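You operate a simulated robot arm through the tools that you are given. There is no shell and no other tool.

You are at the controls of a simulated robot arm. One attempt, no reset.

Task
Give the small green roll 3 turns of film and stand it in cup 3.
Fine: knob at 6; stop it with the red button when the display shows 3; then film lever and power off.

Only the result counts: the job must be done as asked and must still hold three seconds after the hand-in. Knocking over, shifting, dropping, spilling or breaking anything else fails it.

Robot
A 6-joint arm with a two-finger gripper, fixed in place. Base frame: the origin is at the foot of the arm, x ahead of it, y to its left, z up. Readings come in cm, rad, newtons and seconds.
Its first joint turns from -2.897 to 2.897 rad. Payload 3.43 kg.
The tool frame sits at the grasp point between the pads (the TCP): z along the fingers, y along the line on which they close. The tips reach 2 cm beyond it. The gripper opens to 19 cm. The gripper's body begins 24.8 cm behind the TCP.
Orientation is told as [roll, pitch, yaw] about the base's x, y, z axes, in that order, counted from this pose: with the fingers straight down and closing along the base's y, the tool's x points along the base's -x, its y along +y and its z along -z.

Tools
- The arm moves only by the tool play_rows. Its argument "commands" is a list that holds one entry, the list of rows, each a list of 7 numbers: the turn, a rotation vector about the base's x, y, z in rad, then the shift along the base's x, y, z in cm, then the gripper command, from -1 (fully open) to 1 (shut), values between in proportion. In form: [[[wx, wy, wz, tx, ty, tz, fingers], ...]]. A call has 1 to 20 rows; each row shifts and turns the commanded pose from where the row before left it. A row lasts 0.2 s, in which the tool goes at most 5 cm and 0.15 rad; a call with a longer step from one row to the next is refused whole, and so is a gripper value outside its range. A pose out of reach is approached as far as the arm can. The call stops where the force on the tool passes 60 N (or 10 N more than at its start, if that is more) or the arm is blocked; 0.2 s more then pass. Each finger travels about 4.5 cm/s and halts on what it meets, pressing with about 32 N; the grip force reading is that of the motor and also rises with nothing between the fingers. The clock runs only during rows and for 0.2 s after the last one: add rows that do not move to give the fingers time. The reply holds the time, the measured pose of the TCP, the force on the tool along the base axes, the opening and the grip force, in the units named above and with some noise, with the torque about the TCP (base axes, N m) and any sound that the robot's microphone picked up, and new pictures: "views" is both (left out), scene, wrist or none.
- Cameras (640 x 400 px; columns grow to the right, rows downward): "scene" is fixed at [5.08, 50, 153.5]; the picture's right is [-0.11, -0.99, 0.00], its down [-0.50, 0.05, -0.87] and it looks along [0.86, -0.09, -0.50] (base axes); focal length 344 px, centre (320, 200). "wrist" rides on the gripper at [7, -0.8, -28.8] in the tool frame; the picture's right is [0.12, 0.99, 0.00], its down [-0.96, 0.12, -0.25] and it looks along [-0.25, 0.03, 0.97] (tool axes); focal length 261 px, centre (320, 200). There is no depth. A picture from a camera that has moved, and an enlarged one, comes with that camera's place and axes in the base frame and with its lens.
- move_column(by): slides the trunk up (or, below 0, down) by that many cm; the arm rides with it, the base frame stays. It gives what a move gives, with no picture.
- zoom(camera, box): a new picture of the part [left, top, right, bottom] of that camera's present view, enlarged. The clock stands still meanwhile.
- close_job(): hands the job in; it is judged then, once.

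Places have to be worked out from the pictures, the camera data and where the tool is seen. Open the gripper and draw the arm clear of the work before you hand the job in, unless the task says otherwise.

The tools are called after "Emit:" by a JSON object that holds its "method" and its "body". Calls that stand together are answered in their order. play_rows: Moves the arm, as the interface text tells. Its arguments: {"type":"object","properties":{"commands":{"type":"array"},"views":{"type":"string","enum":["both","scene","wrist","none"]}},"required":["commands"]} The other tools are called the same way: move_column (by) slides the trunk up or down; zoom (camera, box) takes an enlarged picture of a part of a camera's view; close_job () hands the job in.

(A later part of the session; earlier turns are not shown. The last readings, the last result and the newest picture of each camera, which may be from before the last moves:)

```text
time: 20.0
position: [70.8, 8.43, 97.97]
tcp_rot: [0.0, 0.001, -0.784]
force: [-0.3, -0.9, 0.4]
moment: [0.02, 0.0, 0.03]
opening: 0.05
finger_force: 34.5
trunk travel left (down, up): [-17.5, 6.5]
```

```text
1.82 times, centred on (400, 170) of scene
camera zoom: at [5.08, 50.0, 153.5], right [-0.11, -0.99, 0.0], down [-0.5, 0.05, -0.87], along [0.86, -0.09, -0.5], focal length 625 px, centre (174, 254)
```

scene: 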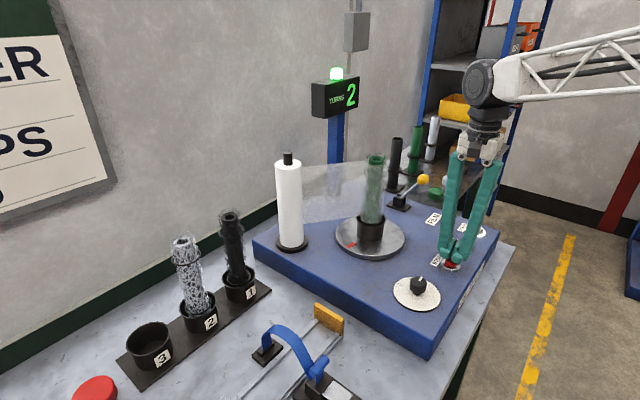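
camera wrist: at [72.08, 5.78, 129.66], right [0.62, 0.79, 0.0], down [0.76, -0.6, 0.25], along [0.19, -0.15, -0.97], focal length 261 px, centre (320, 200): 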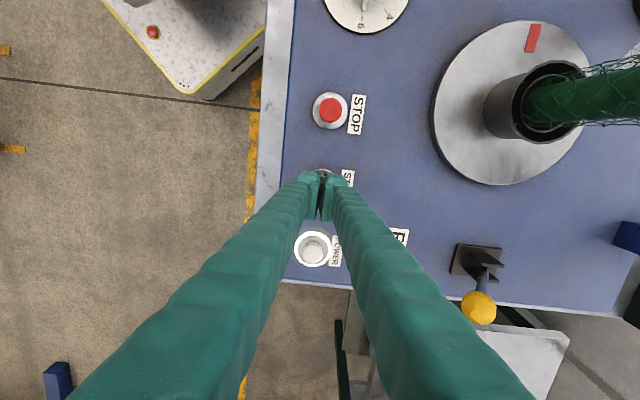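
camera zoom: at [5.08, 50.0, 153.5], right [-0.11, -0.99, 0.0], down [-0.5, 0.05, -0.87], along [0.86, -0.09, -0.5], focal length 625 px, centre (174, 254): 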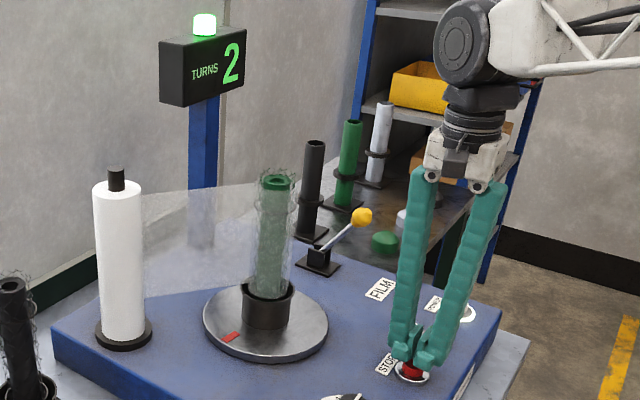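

The mark is only about 10° short of turn 3. One more short wait, then press.

Emit:
{"method": "play_rows", "body": {"commands": [[[0, 0, 0, 0, 0, 0, 1]]], "views": "scene"}}

Emit:
{"method": "zoom", "body": {"camera": "scene", "box": [300, 60, 500, 280]}}

```text
time: 20.4
position: [70.71, 8.56, 97.92]
tcp_rot: [0.0, 0.002, -0.785]
force: [0.5, -0.4, -0.7]
moment: [0.0, 0.0, -0.01]
opening: 0.0
finger_force: 34.0
trunk travel left (down, up): [-17.5, 6.5]
```

scene: 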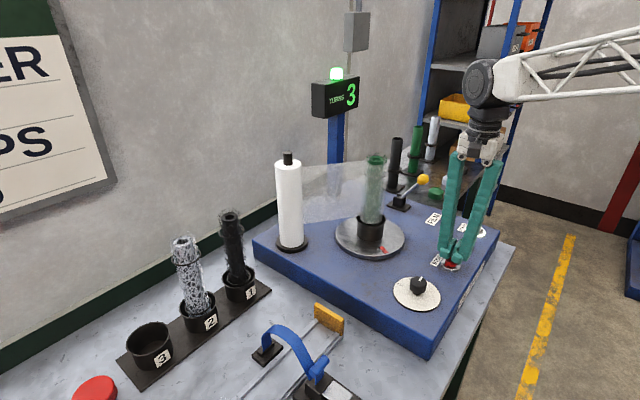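

```text
1.82 times, centred on (400, 170) of scene
camera zoom: at [5.08, 50.0, 153.5], right [-0.11, -0.99, 0.0], down [-0.5, 0.05, -0.87], along [0.86, -0.09, -0.5], focal length 625 px, centre (174, 254)
```

zoom: 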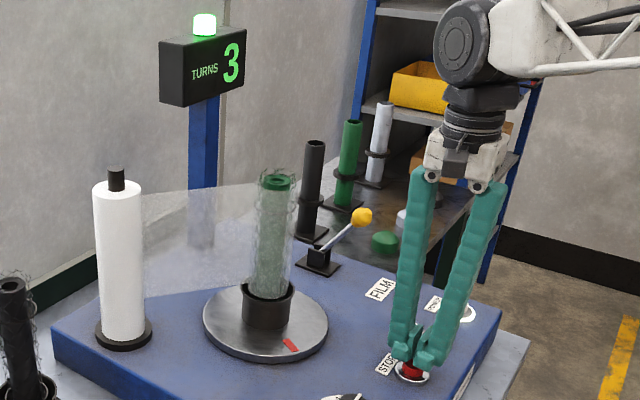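

Display shows 3 – pressing the stop button now.

Emit:
{"method": "play_rows", "body": {"commands": [[[0, 0, 0, 0, 0, -1.6, 1], [0, 0, 0, 0, 0, -0.1, 1]]], "views": "scene"}}

Emit:
{"method": "zoom", "body": {"camera": "scene", "box": [300, 60, 500, 280]}}

```text
time: 21.0
position: [70.74, 8.35, 96.38]
tcp_rot: [0.001, -0.002, -0.786]
force: [2.8, 4.2, 27.0]
moment: [0.11, 0.04, -0.06]
opening: 0.59
finger_force: 33.6
trunk travel left (down, up): [-17.5, 6.5]
heard: click
```

scene: 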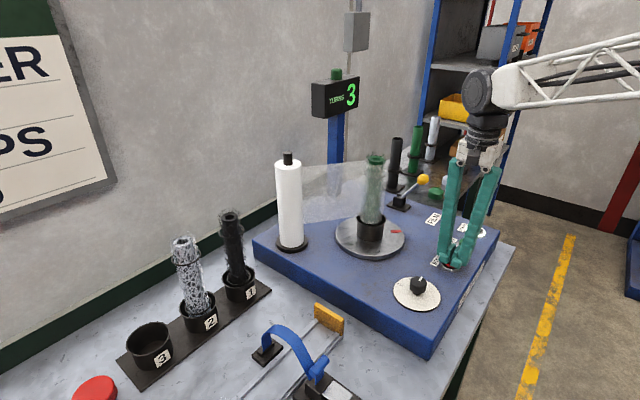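

```text
1.82 times, centred on (400, 170) of scene
camera zoom: at [5.08, 50.0, 153.5], right [-0.11, -0.99, 0.0], down [-0.5, 0.05, -0.87], along [0.86, -0.09, -0.5], focal length 625 px, centre (174, 254)
```

zoom: 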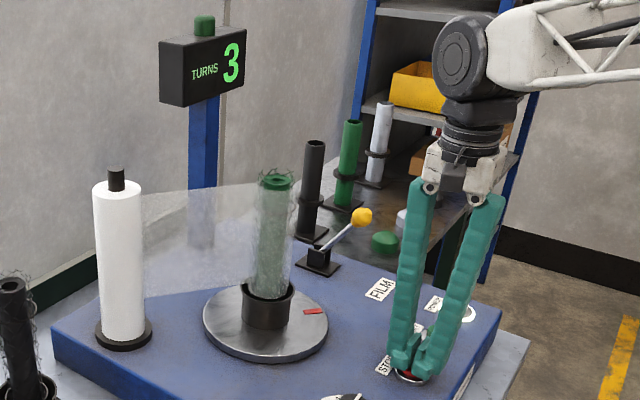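

Stopped: lamp off, display holds 3. I lift off and move the hand to where the wrist camera can look closely at the film lever (ball near (96.9, 7.9, 105.4), foot near (101, 12.8)).

Emit:
{"method": "play_rows", "body": {"commands": [[[0, 0, 0, 0, 0, 4, 1], [0, 0, 0, 0, 0, 4.5, 1], [0, 0, 0, 2.5, -1, 4, 1], [0, 0, 0, 3, -1, 3, 1], [0, 0, 0, 3, -1, 3, 1], [0, 0, 0, 3, -1, 0, 1], [0, 0, 0, 0, 0, 0, 1]]], "views": "both"}}

Emit:
{"method": "zoom", "body": {"camera": "wrist", "box": [380, 180, 640, 380]}}

Emit:
{"method": "zoom", "body": {"camera": "scene", "box": [300, 60, 500, 280]}}

Emit:
{"method": "zoom", "body": {"camera": "scene", "box": [380, 165, 440, 215]}}

```text
time: 22.6
position: [82.44, 4.23, 114.77]
tcp_rot: [0.0, 0.001, -0.786]
force: [-0.1, 0.7, -0.6]
moment: [-0.01, 0.06, 0.0]
opening: 0.04
finger_force: 34.9
trunk travel left (down, up): [-17.5, 6.5]
camera wrist: at [76.82, 8.74, 143.46], right [0.62, 0.79, 0.0], down [0.76, -0.6, 0.25], along [0.19, -0.15, -0.97], focal length 261 px, centre (320, 200)
```

scene: 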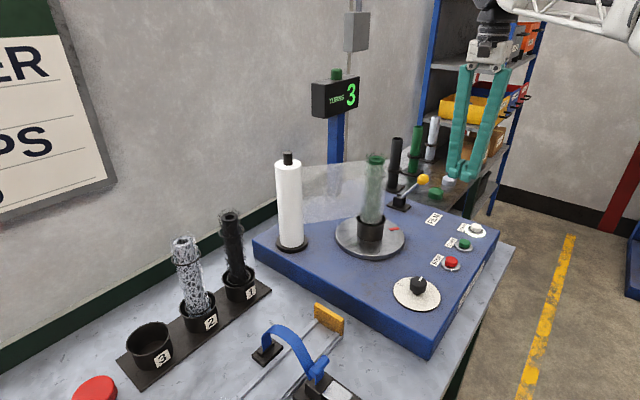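
wrist: 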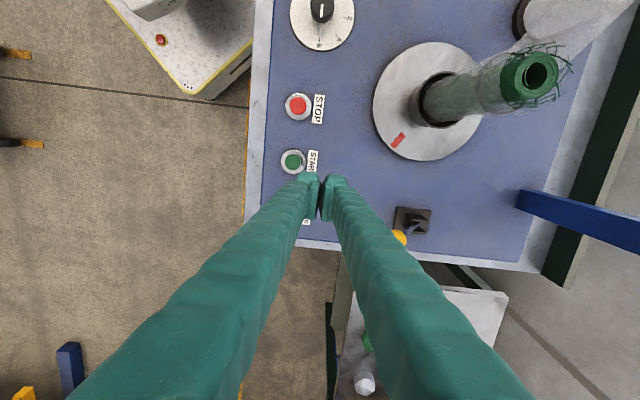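

```text
2.00 times, centred on (510, 280) of wrist
camera zoom: at [76.82, 8.74, 143.46], right [0.62, 0.79, 0.0], down [0.76, -0.6, 0.25], along [0.19, -0.15, -0.97], focal length 521 px, centre (-60, 40)
```

zoom: 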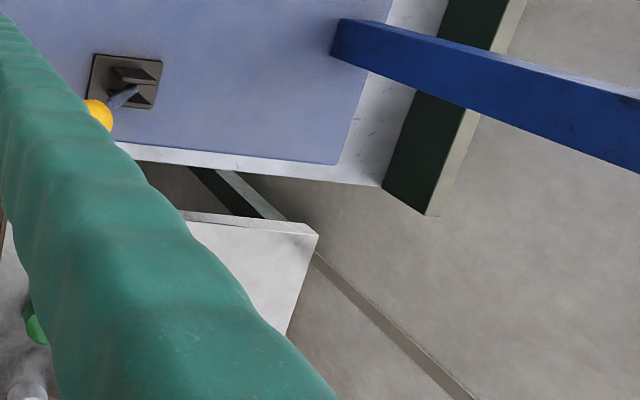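

```text
1.82 times, centred on (400, 170) of scene
camera zoom: at [5.08, 50.0, 153.5], right [-0.11, -0.99, 0.0], down [-0.5, 0.05, -0.87], along [0.86, -0.09, -0.5], focal length 625 px, centre (174, 254)
```

zoom: 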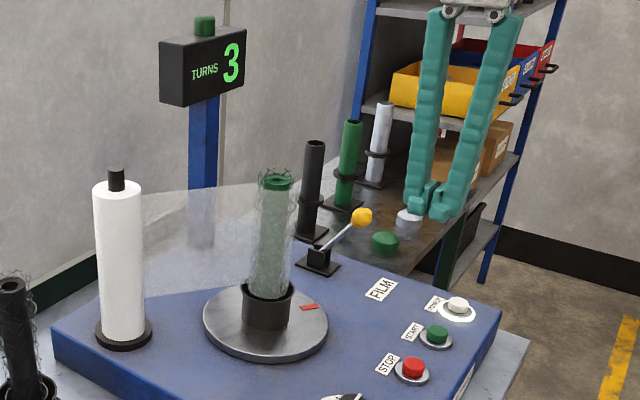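

```text
8.00 times, centred on (410, 190) of scene
camera zoom: at [5.08, 50.0, 153.5], right [-0.11, -0.99, 0.0], down [-0.5, 0.05, -0.87], along [0.86, -0.09, -0.5], focal length 2752 px, centre (-400, 280)
```

zoom: 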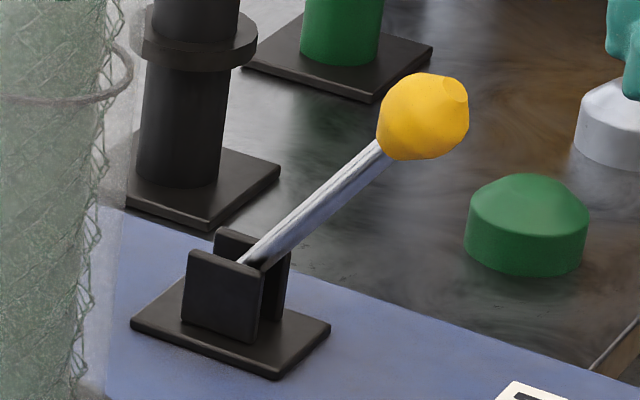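

The clevis shows the lever swings in the machine's front–back plane (along (0.7, 0.7)), and it now leans toward me. I turn the tool back to +45° yaw so the fingers can straddle the ball across that plane, opening to about 7 cm, and look again.

Emit:
{"method": "play_rows", "body": {"commands": [[[0, 0, 0.1428, 0.6, 0, 0, 0.25], [0, 0, 0.1428, 0.6, 0, 0, 0.25], [0, 0, 0.1428, 0.6, 0, 0, 0.25], [0, 0, 0.1428, 0.6, 0, 0, 0.25], [0, 0, 0.1428, 0.6, 0, 0, 0.25], [0, 0, 0.1428, 0.6, 0, 0, 0.25], [0, 0, 0.1428, 0.6, 0, 0, 0.25], [0, 0, 0.1428, 0.6, 0, 0, 0.25], [0, 0, 0.1428, 0.6, 0, 0, 0.25], [0, 0, 0.1428, 0.6, 0, 0, 0.25], [0, 0, 0.1428, 0.6, 0, 0, 0.25], [0, 0, 0, 0, 0, 0, 0.25]]], "views": "both"}}

Emit:
{"method": "zoom", "body": {"camera": "wrist", "box": [180, 150, 420, 350]}}

```text
time: 25.2
position: [88.93, 4.34, 114.68]
tcp_rot: [0.0, -0.001, 0.786]
force: [0.0, 0.3, -0.7]
moment: [-0.01, -0.01, 0.03]
opening: 7.11
finger_force: 0.1
trunk travel left (down, up): [-17.5, 6.5]
camera wrist: at [84.51, -1.21, 143.4], right [-0.79, 0.62, 0.0], down [0.6, 0.76, 0.25], along [0.15, 0.19, -0.97], focal length 261 px, centre (320, 200)
```

scene: 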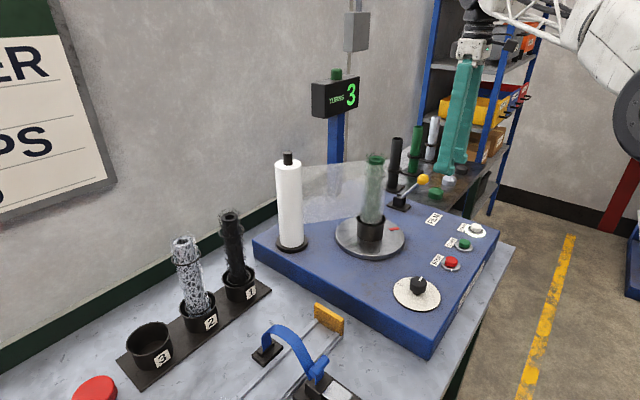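
wrist: 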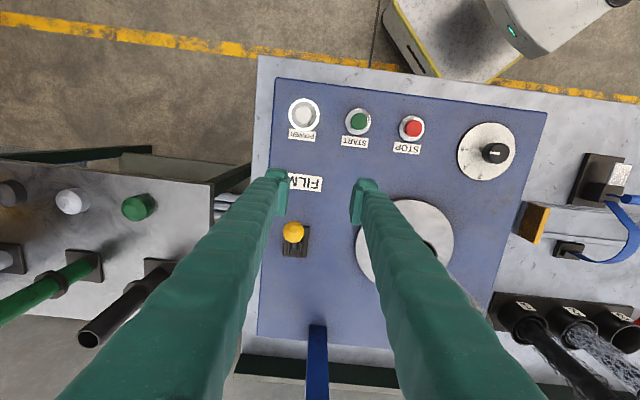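

```text
2.00 times, centred on (300, 250) of wrist
camera zoom: at [84.51, -1.21, 143.4], right [-0.79, 0.62, 0.0], down [0.6, 0.76, 0.25], along [0.15, 0.19, -0.97], focal length 521 px, centre (360, 100)
```

zoom: 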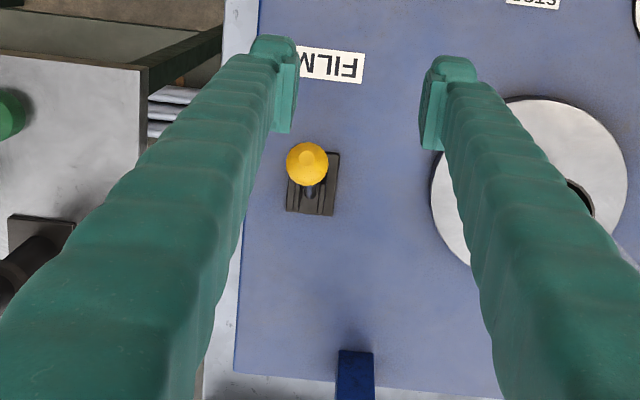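

Ball confirmed near (96.9, 7.9, 105.4). I move above it to check the arm actually reaches there.

Emit:
{"method": "play_rows", "body": {"commands": [[[0, 0, 0, 2.7, 1.2, 0, 0.3], [0, 0, 0, 2.7, 1.2, 0, 0.3], [0, 0, 0, 2.57, 1.1, 0, 0.3], [0, 0, 0, 0, 0, -2.5, 0.3], [0, 0, 0, 0, 0, 0, 0.3]]], "views": "both"}}

Emit:
{"method": "zoom", "body": {"camera": "wrist", "box": [240, 120, 400, 280]}}

Emit:
{"method": "zoom", "body": {"camera": "scene", "box": [370, 130, 490, 230]}}

```text
time: 26.4
position: [96.89, 7.95, 112.52]
tcp_rot: [-0.001, 0.001, 0.786]
force: [0.2, -0.4, 0.6]
moment: [-0.01, -0.02, 0.01]
opening: 6.66
finger_force: 0.1
trunk travel left (down, up): [-17.5, 6.5]
camera wrist: at [92.43, 2.34, 141.1], right [-0.79, 0.62, 0.0], down [0.6, 0.76, 0.25], along [0.15, 0.19, -0.97], focal length 261 px, centre (320, 200)
```

scene: 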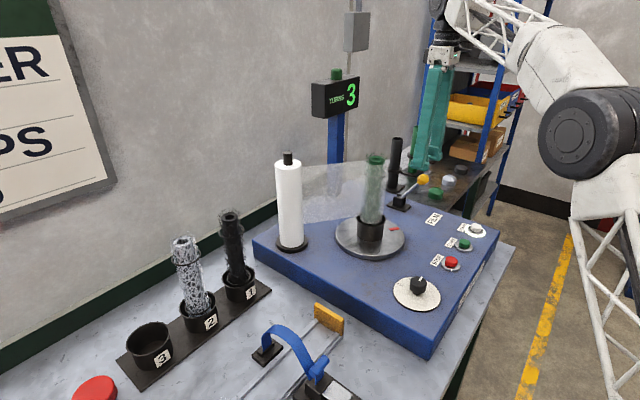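
wrist: 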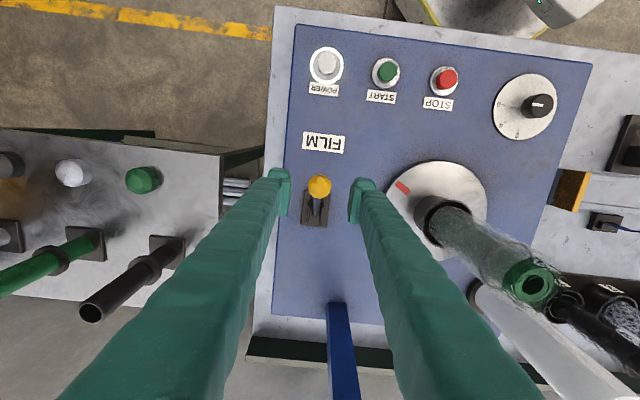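

```text
2.50 times, centred on (320, 200) of wrist
camera zoom: at [92.43, 2.34, 141.1], right [-0.79, 0.62, 0.0], down [0.6, 0.76, 0.25], along [0.15, 0.19, -0.97], focal length 652 px, centre (320, 200)
```

zoom: 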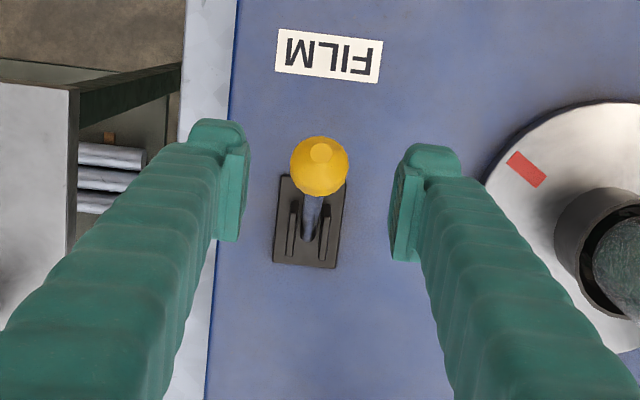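

```text
4.00 times, centred on (430, 180) of scene
camera zoom: at [5.08, 50.0, 153.5], right [-0.11, -0.99, 0.0], down [-0.5, 0.05, -0.87], along [0.86, -0.09, -0.5], focal length 1376 px, centre (-120, 280)
```

zoom: 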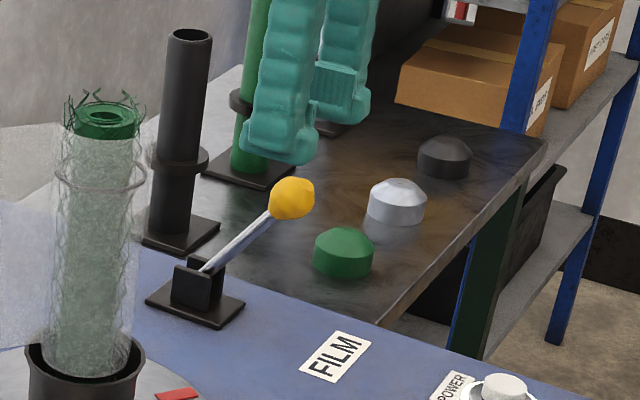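

The ball is centred between the fingers and within reach. I lower to the ball's centre and close on it gently.

Emit:
{"method": "play_rows", "body": {"commands": [[[0, 0, 0, 0, 0, -3, 0.3], [0, 0, 0, 0, 0, -3, 0.3], [0, 0, 0, 0, 0, -0.9, 0.3], [0, 0, 0, 0, 0, 0, 1], [0, 0, 0, 0, 0, 0, 1], [0, 0, 0, 0, 0, 0, 1], [0, 0, 0, 0, 0, 0, 1]]], "views": "both"}}

Emit:
{"method": "zoom", "body": {"camera": "wrist", "box": [240, 120, 400, 280]}}

Emit:
{"method": "zoom", "body": {"camera": "scene", "box": [370, 130, 490, 230]}}

```text
time: 28.0
position: [96.93, 7.76, 105.38]
tcp_rot: [0.001, 0.001, 0.785]
force: [0.9, -0.6, -0.7]
moment: [-0.02, -0.01, 0.0]
opening: 2.98
finger_force: 44.8
trunk travel left (down, up): [-17.5, 6.5]
camera wrist: at [92.48, 2.32, 134.06], right [-0.79, 0.62, 0.0], down [0.6, 0.76, 0.25], along [0.15, 0.19, -0.97], focal length 261 px, centre (320, 200)
```

scene: 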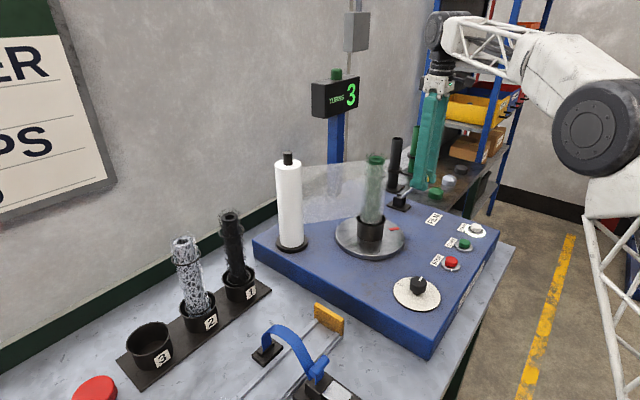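
wrist: 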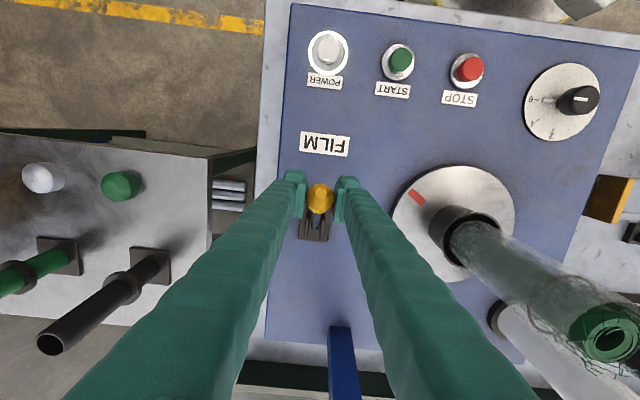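

```text
2.50 times, centred on (320, 200) of wrist
camera zoom: at [92.48, 2.32, 134.06], right [-0.79, 0.62, 0.0], down [0.6, 0.76, 0.25], along [0.15, 0.19, -0.97], focal length 652 px, centre (320, 200)
```

zoom: 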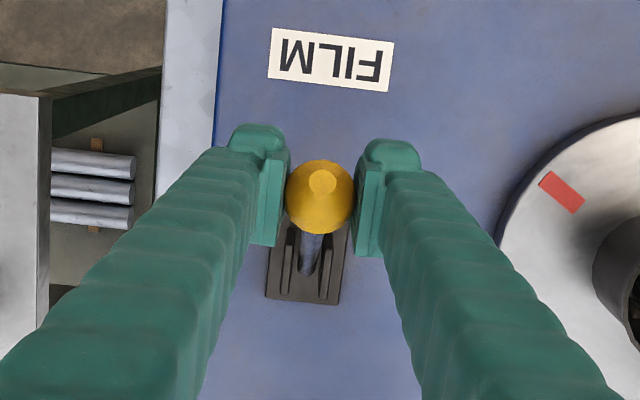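

```text
4.00 times, centred on (430, 180) of scene
camera zoom: at [5.08, 50.0, 153.5], right [-0.11, -0.99, 0.0], down [-0.5, 0.05, -0.87], along [0.86, -0.09, -0.5], focal length 1376 px, centre (-120, 280)
```

zoom: 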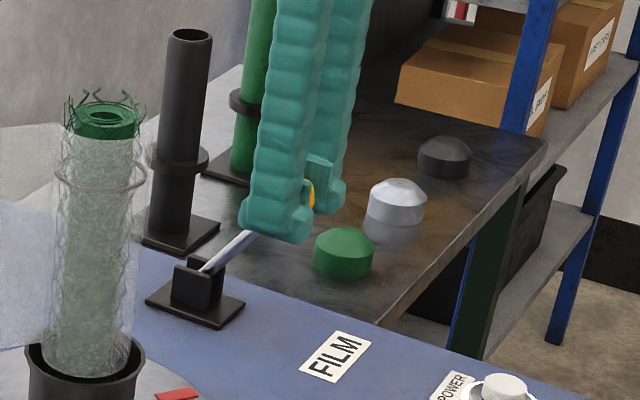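

The ball is gripped (2.98 cm). I test a small move toward the back along the arc and read the force.

Emit:
{"method": "play_rows", "body": {"commands": [[[0, 0, 0, 0.3, 0.3, 0.3, 1], [0, 0, 0, 0.3, 0.3, 0.25, 1], [0, 0, 0, 0, 0, 0, 1]]], "views": "none"}}

```text
time: 28.8
position: [97.41, 8.31, 105.73]
tcp_rot: [0.001, -0.002, 0.784]
force: [-7.0, -4.8, -12.5]
moment: [-0.86, 0.93, -0.05]
opening: 2.92
finger_force: 45.1
trunk travel left (down, up): [-17.5, 6.5]
```

The resistance is mostly grip friction on the ball (moment along the closing axis), which suggests the lever did move. I look to confirm.

Emit:
{"method": "zoom", "body": {"camera": "scene", "box": [370, 130, 490, 230]}}

Emit:
{"method": "zoom", "body": {"camera": "wrist", "box": [240, 120, 400, 280]}}

```text
4.00 times, centred on (430, 180) of scene
camera zoom: at [5.08, 50.0, 153.5], right [-0.11, -0.99, 0.0], down [-0.5, 0.05, -0.87], along [0.86, -0.09, -0.5], focal length 1376 px, centre (-120, 280)
```

zoom: 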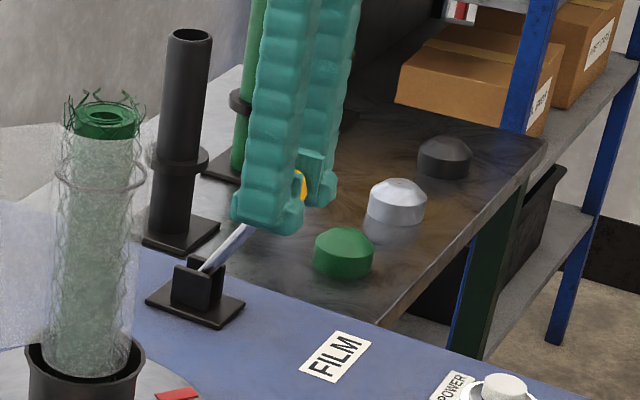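

```text
2.50 times, centred on (320, 200) of wrist
camera zoom: at [93.05, 2.88, 134.46], right [-0.79, 0.62, 0.0], down [0.6, 0.76, 0.25], along [0.15, 0.19, -0.97], focal length 652 px, centre (320, 200)
```

zoom: 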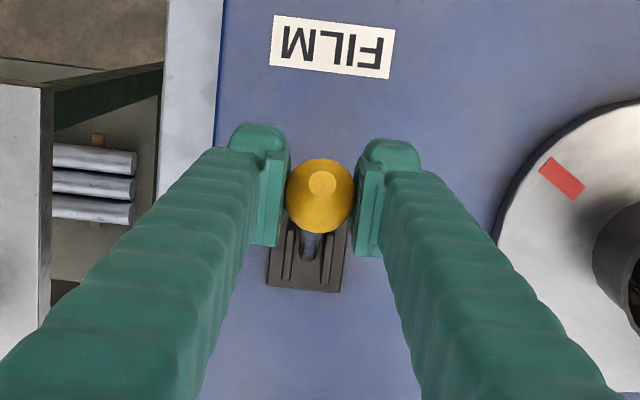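

The lever follows, so it throws toward the back. I carry it further along its arc in two steps and check reach and force.

Emit:
{"method": "play_rows", "body": {"commands": [[[0, 0, 0, 0.48, 0.48, 0.36, 1], [0, 0, 0, 0.48, 0.48, 0.36, 1], [0, 0, 0, 0.51, 0.51, 0.26, 1], [0, 0, 0, 0.51, 0.51, 0.26, 1], [0, 0, 0, 0, 0, 0, 1]]], "views": "scene"}}

Emit:
{"method": "zoom", "body": {"camera": "scene", "box": [370, 130, 490, 230]}}

```text
time: 30.0
position: [99.4, 10.43, 106.8]
tcp_rot: [0.001, 0.002, 0.786]
force: [-2.0, -3.1, -33.1]
moment: [-0.78, 0.79, -0.03]
opening: 2.9
finger_force: 45.3
trunk travel left (down, up): [-17.5, 6.5]
```

scene: 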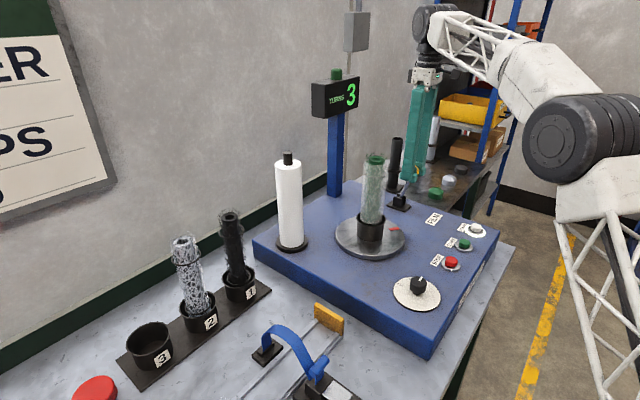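

```text
4.00 times, centred on (430, 180) of scene
camera zoom: at [5.08, 50.0, 153.5], right [-0.11, -0.99, 0.0], down [-0.5, 0.05, -0.87], along [0.86, -0.09, -0.5], focal length 1376 px, centre (-120, 280)
```

zoom: 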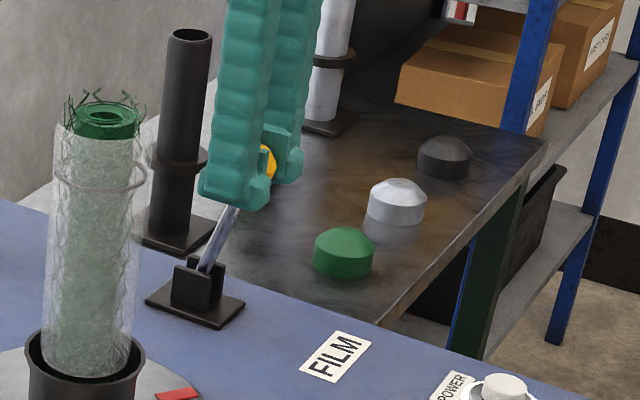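

The film sheet between the white roll and the green roll seems to have gone; I zoom to confirm.

Emit:
{"method": "zoom", "body": {"camera": "scene", "box": [260, 60, 430, 270]}}

Emit:
{"method": "zoom", "body": {"camera": "wrist", "box": [240, 120, 640, 400]}}

```text
1.90 times, centred on (345, 165) of scene
camera zoom: at [5.08, 50.0, 153.5], right [-0.11, -0.99, 0.0], down [-0.5, 0.05, -0.87], along [0.86, -0.09, -0.5], focal length 655 px, centre (272, 267)
```

zoom: 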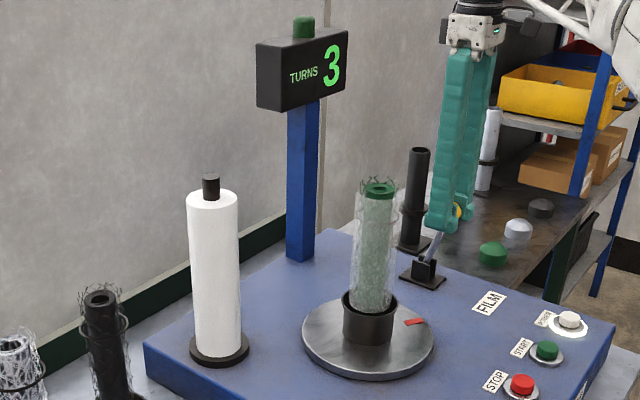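

```text
1.43 times, centred on (440, 260) of wrist
camera zoom: at [95.16, 4.94, 135.62], right [-0.79, 0.62, 0.0], down [0.6, 0.76, 0.25], along [0.15, 0.19, -0.97], focal length 372 px, centre (149, 114)
```

zoom: 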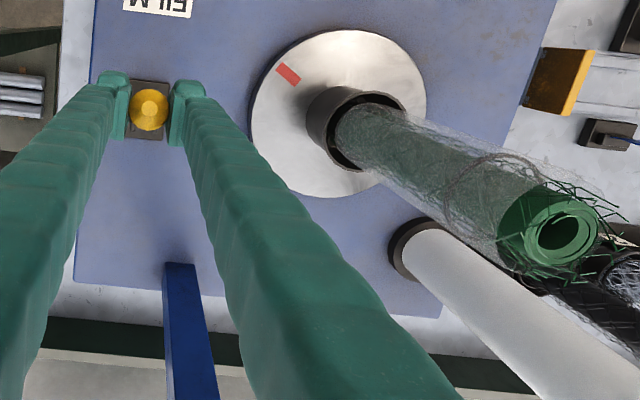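

The film is cut – the sheet is gone and the roll is wrapped. I take the lever just a little further for margin, then release the ball and rise straight up.

Emit:
{"method": "play_rows", "body": {"commands": [[[0, 0, 0, 0.5, 0.5, 0, 1], [0, 0, 0, 0.5, 0.5, 0, 1], [0, 0, 0, 0, 0, 0, 1]]], "views": "none"}}

```text
time: 30.8
position: [100.48, 11.22, 107.14]
tcp_rot: [-0.002, 0.0, 0.785]
force: [-4.0, -6.6, -7.1]
moment: [-0.49, 0.54, -0.03]
opening: 2.9
finger_force: 44.9
trunk travel left (down, up): [-17.5, 6.5]
```

Emit:
{"method": "play_rows", "body": {"commands": [[[0, 0, 0, 0, 0, 0, 0.3], [0, 0, 0, 0, 0, 0, 0.3], [0, 0, 0, 0, 0, 0, 0.3], [0, 0, 0, 0, 0, 3, 0.3], [0, 0, 0, 0, 0, 4, 0.3], [0, 0, 0, -2, -2, 3, 0.3], [0, 0, 0, 0, 0, 0, 0.3]]], "views": "both"}}

Emit:
{"method": "zoom", "body": {"camera": "scene", "box": [300, 60, 500, 280]}}

```text
time: 32.4
position: [98.05, 9.45, 117.15]
tcp_rot: [-0.005, -0.007, 0.784]
force: [-0.1, 0.6, -0.1]
moment: [0.03, -0.09, 0.03]
opening: 6.65
finger_force: 0.0
out of reach, approached as far as the arm can: row 6
trunk travel left (down, up): [-17.5, 6.5]
camera wrist: at [93.37, 3.95, 145.76], right [-0.79, 0.62, -0.01], down [0.6, 0.76, 0.25], along [0.16, 0.2, -0.97], focal length 261 px, centre (320, 200)
```

scene: 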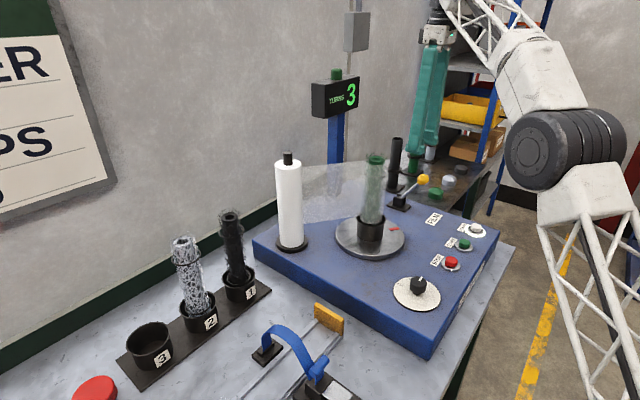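
wrist: 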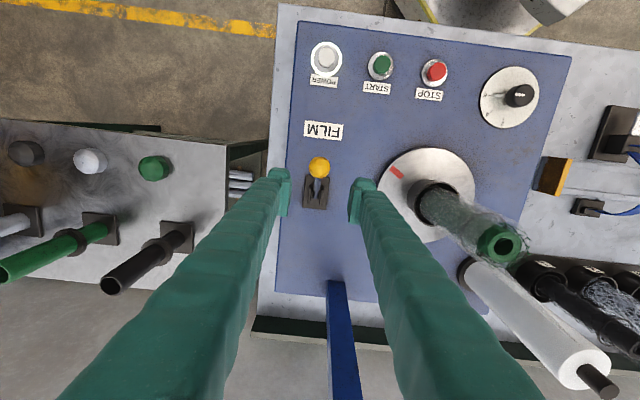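

```text
1.82 times, centred on (400, 170) of scene
camera zoom: at [5.08, 50.0, 153.5], right [-0.11, -0.99, 0.0], down [-0.5, 0.05, -0.87], along [0.86, -0.09, -0.5], focal length 625 px, centre (174, 254)
```

zoom: 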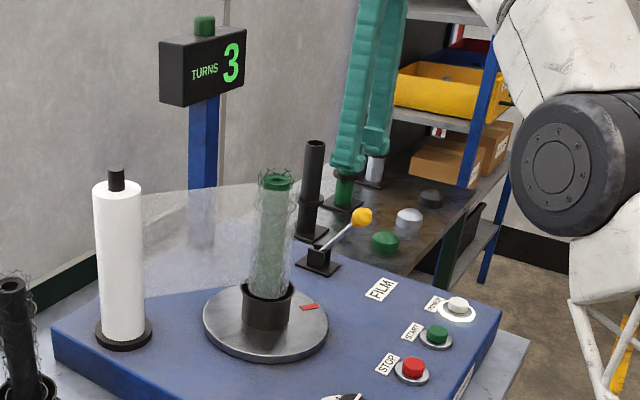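

The lever fell back to the front and the film sheet returned, so it must be thrown past upright to stay over. I back off in front of it, close the fingers, and raise the trunk for more reach.

Emit:
{"method": "play_rows", "body": {"commands": [[[0, 0, 0, -2.5, -2.5, 0, 1], [0, 0, 0, -2.5, -2.5, 0, 1], [0, 0, 0, 0, 0, 0, 1], [0, 0, 0, 0, 0, 0, 1]]], "views": "none"}}

Emit:
{"method": "move_column", "body": {"by": 6}}

```text
time: 33.4
position: [92.82, 4.32, 116.96]
tcp_rot: [0.001, -0.001, 0.786]
force: [0.3, -0.3, 1.2]
moment: [-0.02, 0.02, 0.01]
opening: 0.02
finger_force: 20.6
trunk travel left (down, up): [-17.5, 6.5]
```

```text
time: 34.4
position: [92.88, 4.26, 122.93]
tcp_rot: [0.0, 0.001, 0.785]
force: [0.1, 0.5, -0.4]
moment: [0.01, 0.01, -0.01]
opening: 0.03
finger_force: 31.9
trunk travel left (down, up): [-23.5, 0.5]
```

Now I lower the closed fingers to the ball's height, just in front of it.

Emit:
{"method": "play_rows", "body": {"commands": [[[0, 0, 0, 0, 0, -4, 1], [0, 0, 0, 0, 0, -4, 1], [0, 0, 0, 0, 0, -4, 1], [0, 0, 0, 0, 0, -4, 1], [0, 0, 0, 0, 0, -0.4, 1], [0, 0, 0, 0, 0, 0, 1]]], "views": "both"}}

Emit:
{"method": "zoom", "body": {"camera": "wrist", "box": [240, 120, 400, 280]}}

Emit:
{"method": "zoom", "body": {"camera": "scene", "box": [370, 130, 490, 230]}}

```text
time: 35.8
position: [92.96, 4.43, 106.73]
tcp_rot: [0.001, -0.001, 0.785]
force: [-0.8, -0.3, 1.0]
moment: [0.01, 0.0, 0.0]
opening: 0.0
finger_force: 31.7
trunk travel left (down, up): [-23.5, 0.5]
camera wrist: at [88.48, -1.02, 135.36], right [-0.79, 0.62, 0.0], down [0.6, 0.76, 0.25], along [0.15, 0.19, -0.97], focal length 261 px, centre (320, 200)
```

scene: 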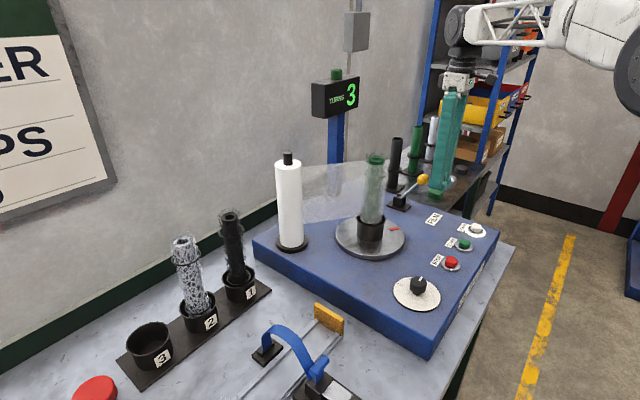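
wrist: 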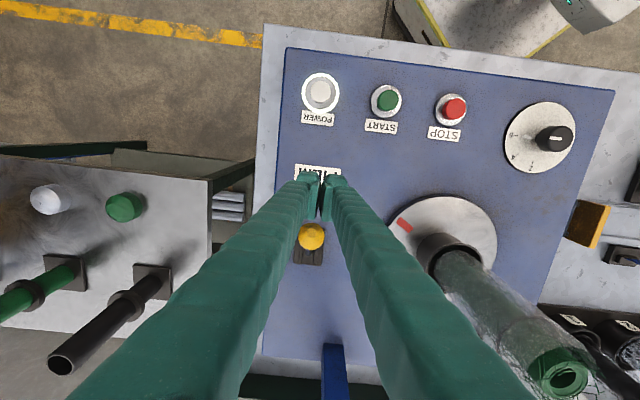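

```text
2.50 times, centred on (320, 200) of wrist
camera zoom: at [88.48, -1.02, 135.36], right [-0.79, 0.62, 0.0], down [0.6, 0.76, 0.25], along [0.15, 0.19, -0.97], focal length 652 px, centre (320, 200)
```

zoom: 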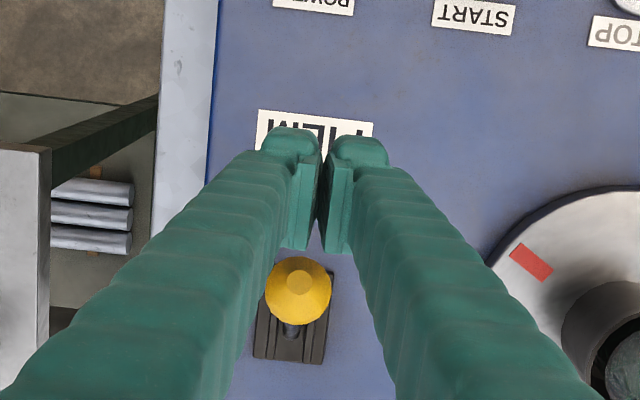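

```text
4.00 times, centred on (430, 180) of scene
camera zoom: at [5.08, 50.0, 153.5], right [-0.11, -0.99, 0.0], down [-0.5, 0.05, -0.87], along [0.86, -0.09, -0.5], focal length 1376 px, centre (-120, 280)
```

zoom: 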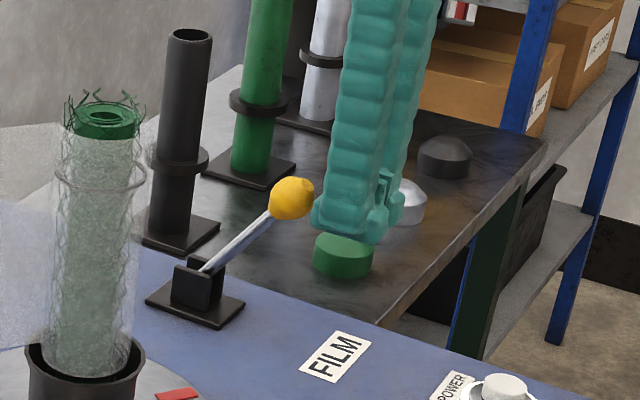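

The fingertips are right in front of the ball, off sideways by about 0.4 cm. I correct that and push the lever back along its plane.

Emit:
{"method": "play_rows", "body": {"commands": [[[0, 0, 0, 0.28, -0.28, 0, 1], [0, 0, 0, 0.85, 0.85, 0, 1], [0, 0, 0, 0.85, 0.85, 0.1, 1], [0, 0, 0, 0.85, 0.85, 0.15, 1], [0, 0, 0, 0.85, 0.85, 0.2, 1], [0, 0, 0, 0.85, 0.85, 0.2, 1], [0, 0, 0, 0.85, 0.85, 0.2, 1], [0, 0, 0, 0, 0, 0, 1]]], "views": "both"}}

Emit:
{"method": "zoom", "body": {"camera": "wrist", "box": [240, 120, 400, 280]}}

Emit:
{"method": "zoom", "body": {"camera": "scene", "box": [370, 130, 490, 230]}}

```text
time: 37.6
position: [98.36, 9.12, 107.46]
tcp_rot: [0.001, 0.001, 0.784]
force: [-1.5, 1.1, -1.1]
moment: [0.01, -0.02, 0.07]
opening: 0.01
finger_force: 32.0
trunk travel left (down, up): [-23.5, 0.5]
camera wrist: at [93.96, 3.62, 136.07], right [-0.79, 0.62, 0.0], down [0.6, 0.76, 0.25], along [0.15, 0.19, -0.97], focal length 261 px, centre (320, 200)
```

scene: 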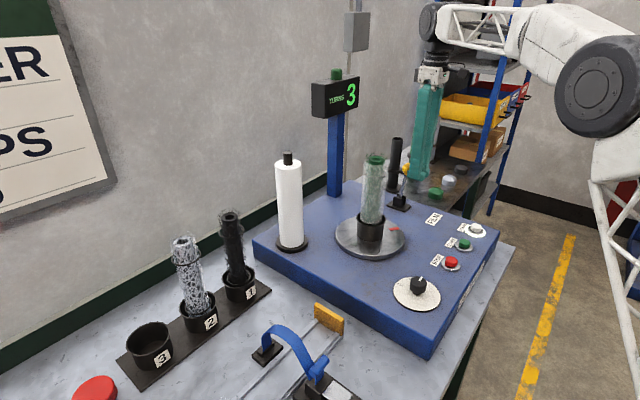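
wrist: 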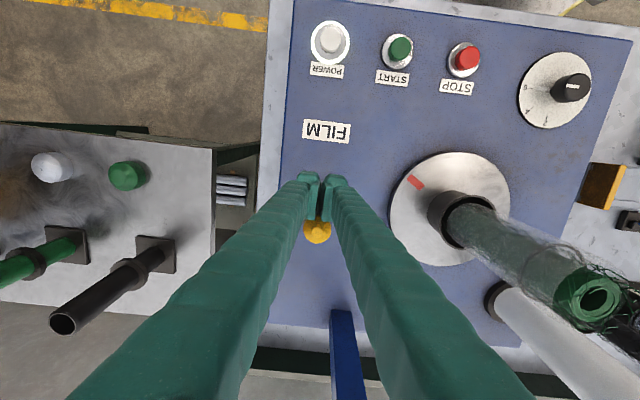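

```text
2.50 times, centred on (320, 200) of wrist
camera zoom: at [93.96, 3.62, 136.07], right [-0.79, 0.62, 0.0], down [0.6, 0.76, 0.25], along [0.15, 0.19, -0.97], focal length 652 px, centre (320, 200)
```

zoom: 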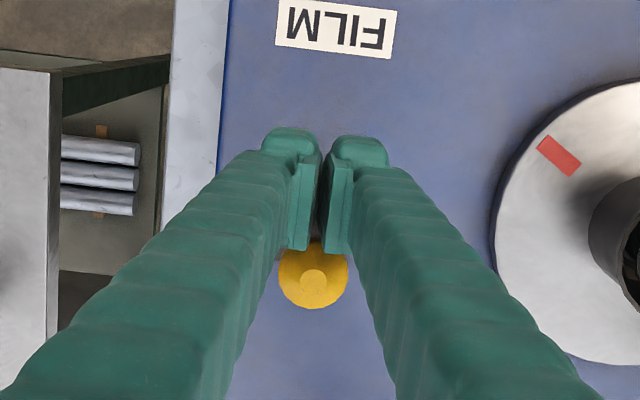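

```text
4.00 times, centred on (430, 180) of scene
camera zoom: at [5.08, 50.0, 153.5], right [-0.11, -0.99, 0.0], down [-0.5, 0.05, -0.87], along [0.86, -0.09, -0.5], focal length 1376 px, centre (-120, 280)
```

zoom: 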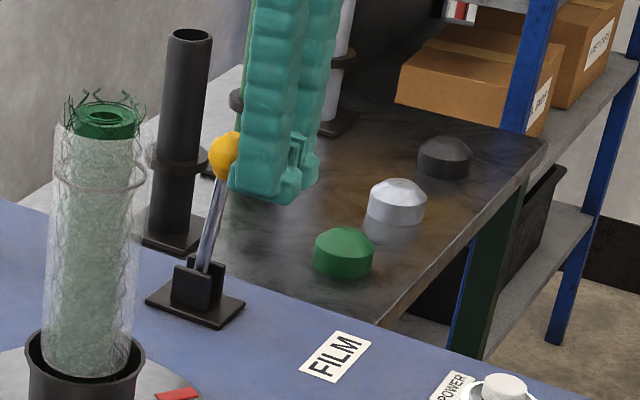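

The lever is nearly upright and the sheet is gone again, with little force. I push on past upright.

Emit:
{"method": "play_rows", "body": {"commands": [[[0, 0, 0, 0.8, 0.8, 0.0, 1], [0, 0, 0, 0.8, 0.8, 0.0, 1], [0, 0, 0, 0.8, 0.8, 0, 1], [0, 0, 0, 0.6, 0.6, 0, 1], [0, 0, 0, 0, 0, 0, 1]]], "views": "both"}}

Emit:
{"method": "zoom", "body": {"camera": "wrist", "box": [240, 120, 400, 280]}}

Emit:
{"method": "zoom", "body": {"camera": "scene", "box": [370, 130, 490, 230]}}

```text
time: 38.8
position: [101.34, 12.07, 107.38]
tcp_rot: [0.001, -0.001, 0.785]
force: [0.2, -0.5, 0.8]
moment: [-0.01, -0.02, 0.02]
opening: 0.0
finger_force: 32.0
trunk travel left (down, up): [-23.5, 0.5]
camera wrist: at [96.89, 6.6, 136.06], right [-0.79, 0.62, 0.0], down [0.6, 0.76, 0.25], along [0.15, 0.19, -0.97], focal length 261 px, centre (320, 200)
```

scene: 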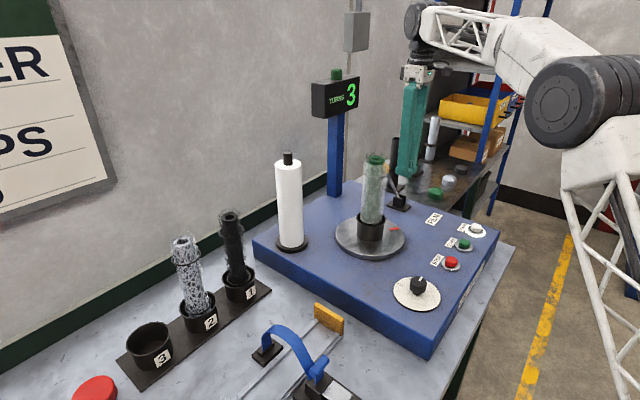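
wrist: 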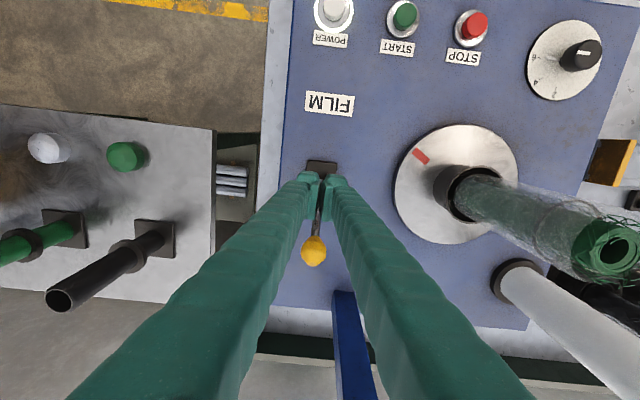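

```text
2.50 times, centred on (320, 200) of wrist
camera zoom: at [96.89, 6.6, 136.06], right [-0.79, 0.62, 0.0], down [0.6, 0.76, 0.25], along [0.15, 0.19, -0.97], focal length 652 px, centre (320, 200)
```

zoom: 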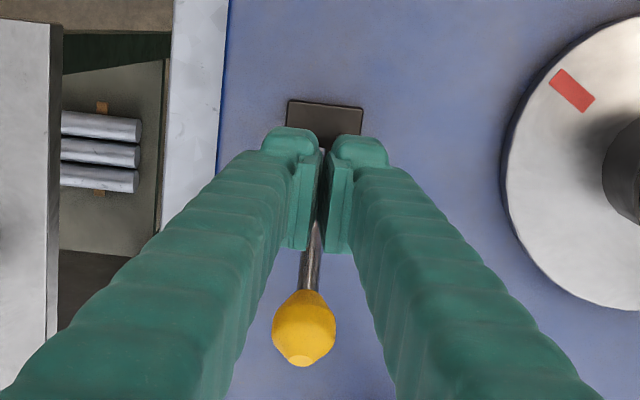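

```text
4.00 times, centred on (430, 180) of scene
camera zoom: at [5.08, 50.0, 153.5], right [-0.11, -0.99, 0.0], down [-0.5, 0.05, -0.87], along [0.86, -0.09, -0.5], focal length 1376 px, centre (-120, 280)
```

zoom: 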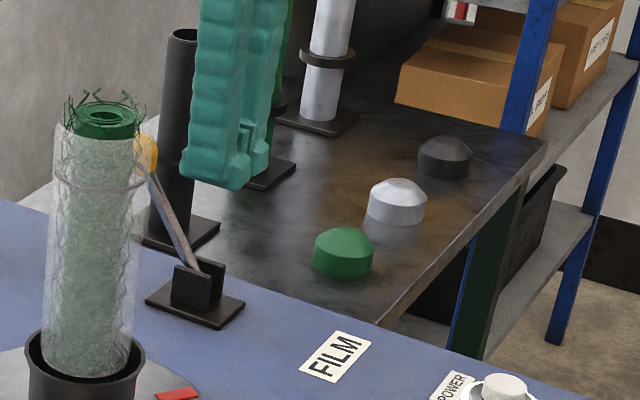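

The lever has swung over to the back and stays there, and the film sheet is gone. I withdraw and go above the power button.

Emit:
{"method": "play_rows", "body": {"commands": [[[0, 0, 0, -2.79, -2.91, 0.3, 1], [0, 0, 0, -2.79, -2.91, 0, 1], [0, 0, 0, -2.79, -2.91, 0, 1], [0, 0, 0, -2.79, -2.91, 0, 1], [0, 0, 0, -2.79, -2.91, 0, 1], [0, 0, 0, -2.79, -2.91, 0, 1], [0, 0, 0, 0, 0, -4, 1], [0, 0, 0, 0, 0, -2.5, 1], [0, 0, 0, 0, 0, 0, 1]]], "views": "both"}}

Emit:
{"method": "zoom", "body": {"camera": "wrist", "box": [240, 120, 400, 280]}}

Emit:
{"method": "zoom", "body": {"camera": "scene", "box": [300, 60, 500, 280]}}

Emit:
{"method": "zoom", "body": {"camera": "scene", "box": [425, 200, 505, 270]}}

```text
time: 40.8
position: [84.41, -5.39, 101.11]
tcp_rot: [0.001, -0.001, 0.784]
force: [-0.7, -0.4, -0.6]
moment: [0.02, 0.0, 0.0]
opening: 0.02
finger_force: 31.9
trunk travel left (down, up): [-23.5, 0.5]
camera wrist: at [80.1, -10.88, 129.75], right [-0.79, 0.62, 0.0], down [0.6, 0.76, 0.25], along [0.15, 0.19, -0.97], focal length 261 px, centre (320, 200)
```

scene: 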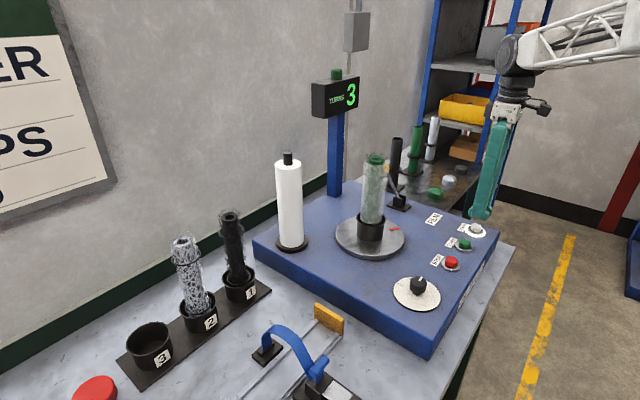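
wrist: 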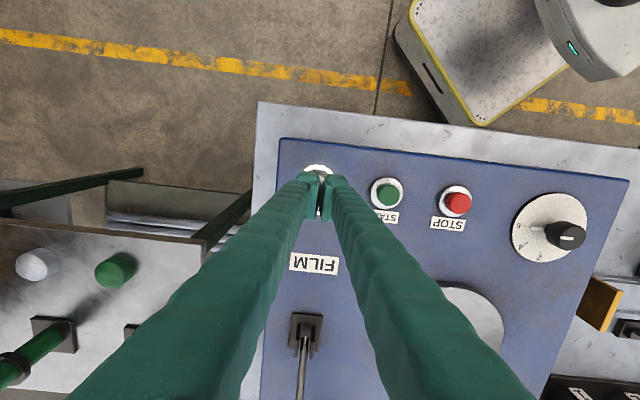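

```text
2.50 times, centred on (320, 200) of wrist
camera zoom: at [80.1, -10.88, 129.75], right [-0.79, 0.62, 0.0], down [0.6, 0.76, 0.25], along [0.15, 0.19, -0.97], focal length 652 px, centre (320, 200)
```

zoom: 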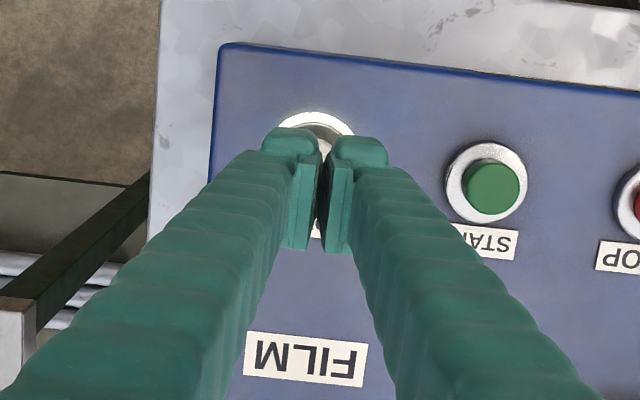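

```text
1.82 times, centred on (400, 170) of scene
camera zoom: at [5.08, 50.0, 153.5], right [-0.11, -0.99, 0.0], down [-0.5, 0.05, -0.87], along [0.86, -0.09, -0.5], focal length 625 px, centre (174, 254)
```

zoom: 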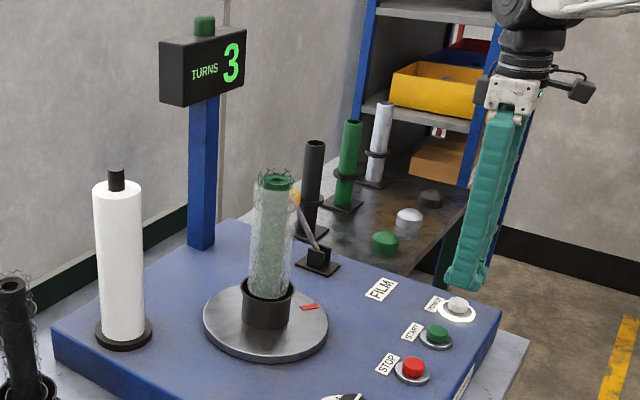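

```text
5.71 times, centred on (465, 235) of scene
camera zoom: at [5.08, 50.0, 153.5], right [-0.11, -0.99, 0.0], down [-0.5, 0.05, -0.87], along [0.86, -0.09, -0.5], focal length 1966 px, centre (-509, 0)
```

zoom: 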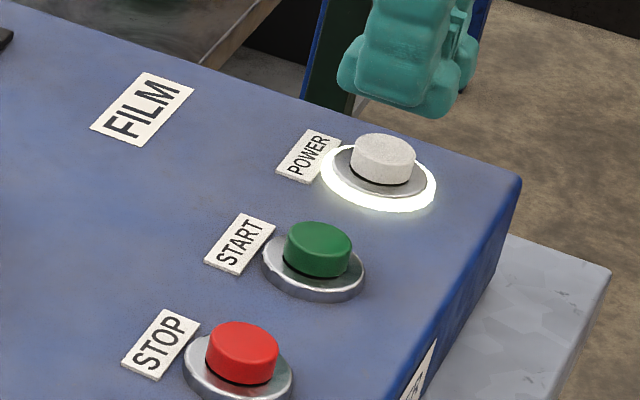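

The tips are over the lit power button. I press it once, down to the depth where the other buttons clicked.

Emit:
{"method": "play_rows", "body": {"commands": [[[0, 0, 0, 0.15, 0, -2.6, 1], [0, 0, 0, 0, 0, -1.2, 1], [0, 0, 0, 0, 0, -0.7, 1], [0, 0, 0, 0, 0, 0, 1]]], "views": "scene"}}

Emit:
{"method": "zoom", "body": {"camera": "scene", "box": [300, 60, 500, 280]}}

```text
time: 41.8
position: [84.69, -5.41, 96.63]
tcp_rot: [-0.002, 0.0, 0.785]
force: [0.1, -0.2, 4.4]
moment: [-0.04, 0.02, 0.04]
opening: 0.58
finger_force: 34.3
trunk travel left (down, up): [-23.5, 0.5]
heard: click
```

scene: 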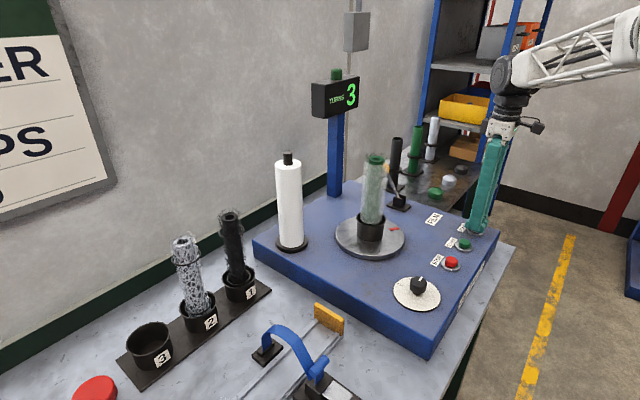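

```text
1.82 times, centred on (400, 170) of scene
camera zoom: at [5.08, 50.0, 153.5], right [-0.11, -0.99, 0.0], down [-0.5, 0.05, -0.87], along [0.86, -0.09, -0.5], focal length 625 px, centre (174, 254)
```

zoom: 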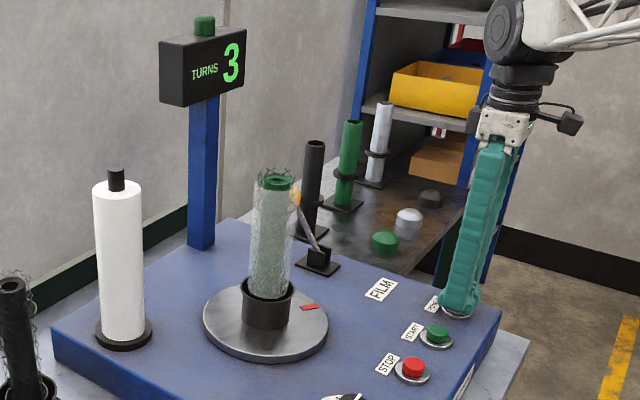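

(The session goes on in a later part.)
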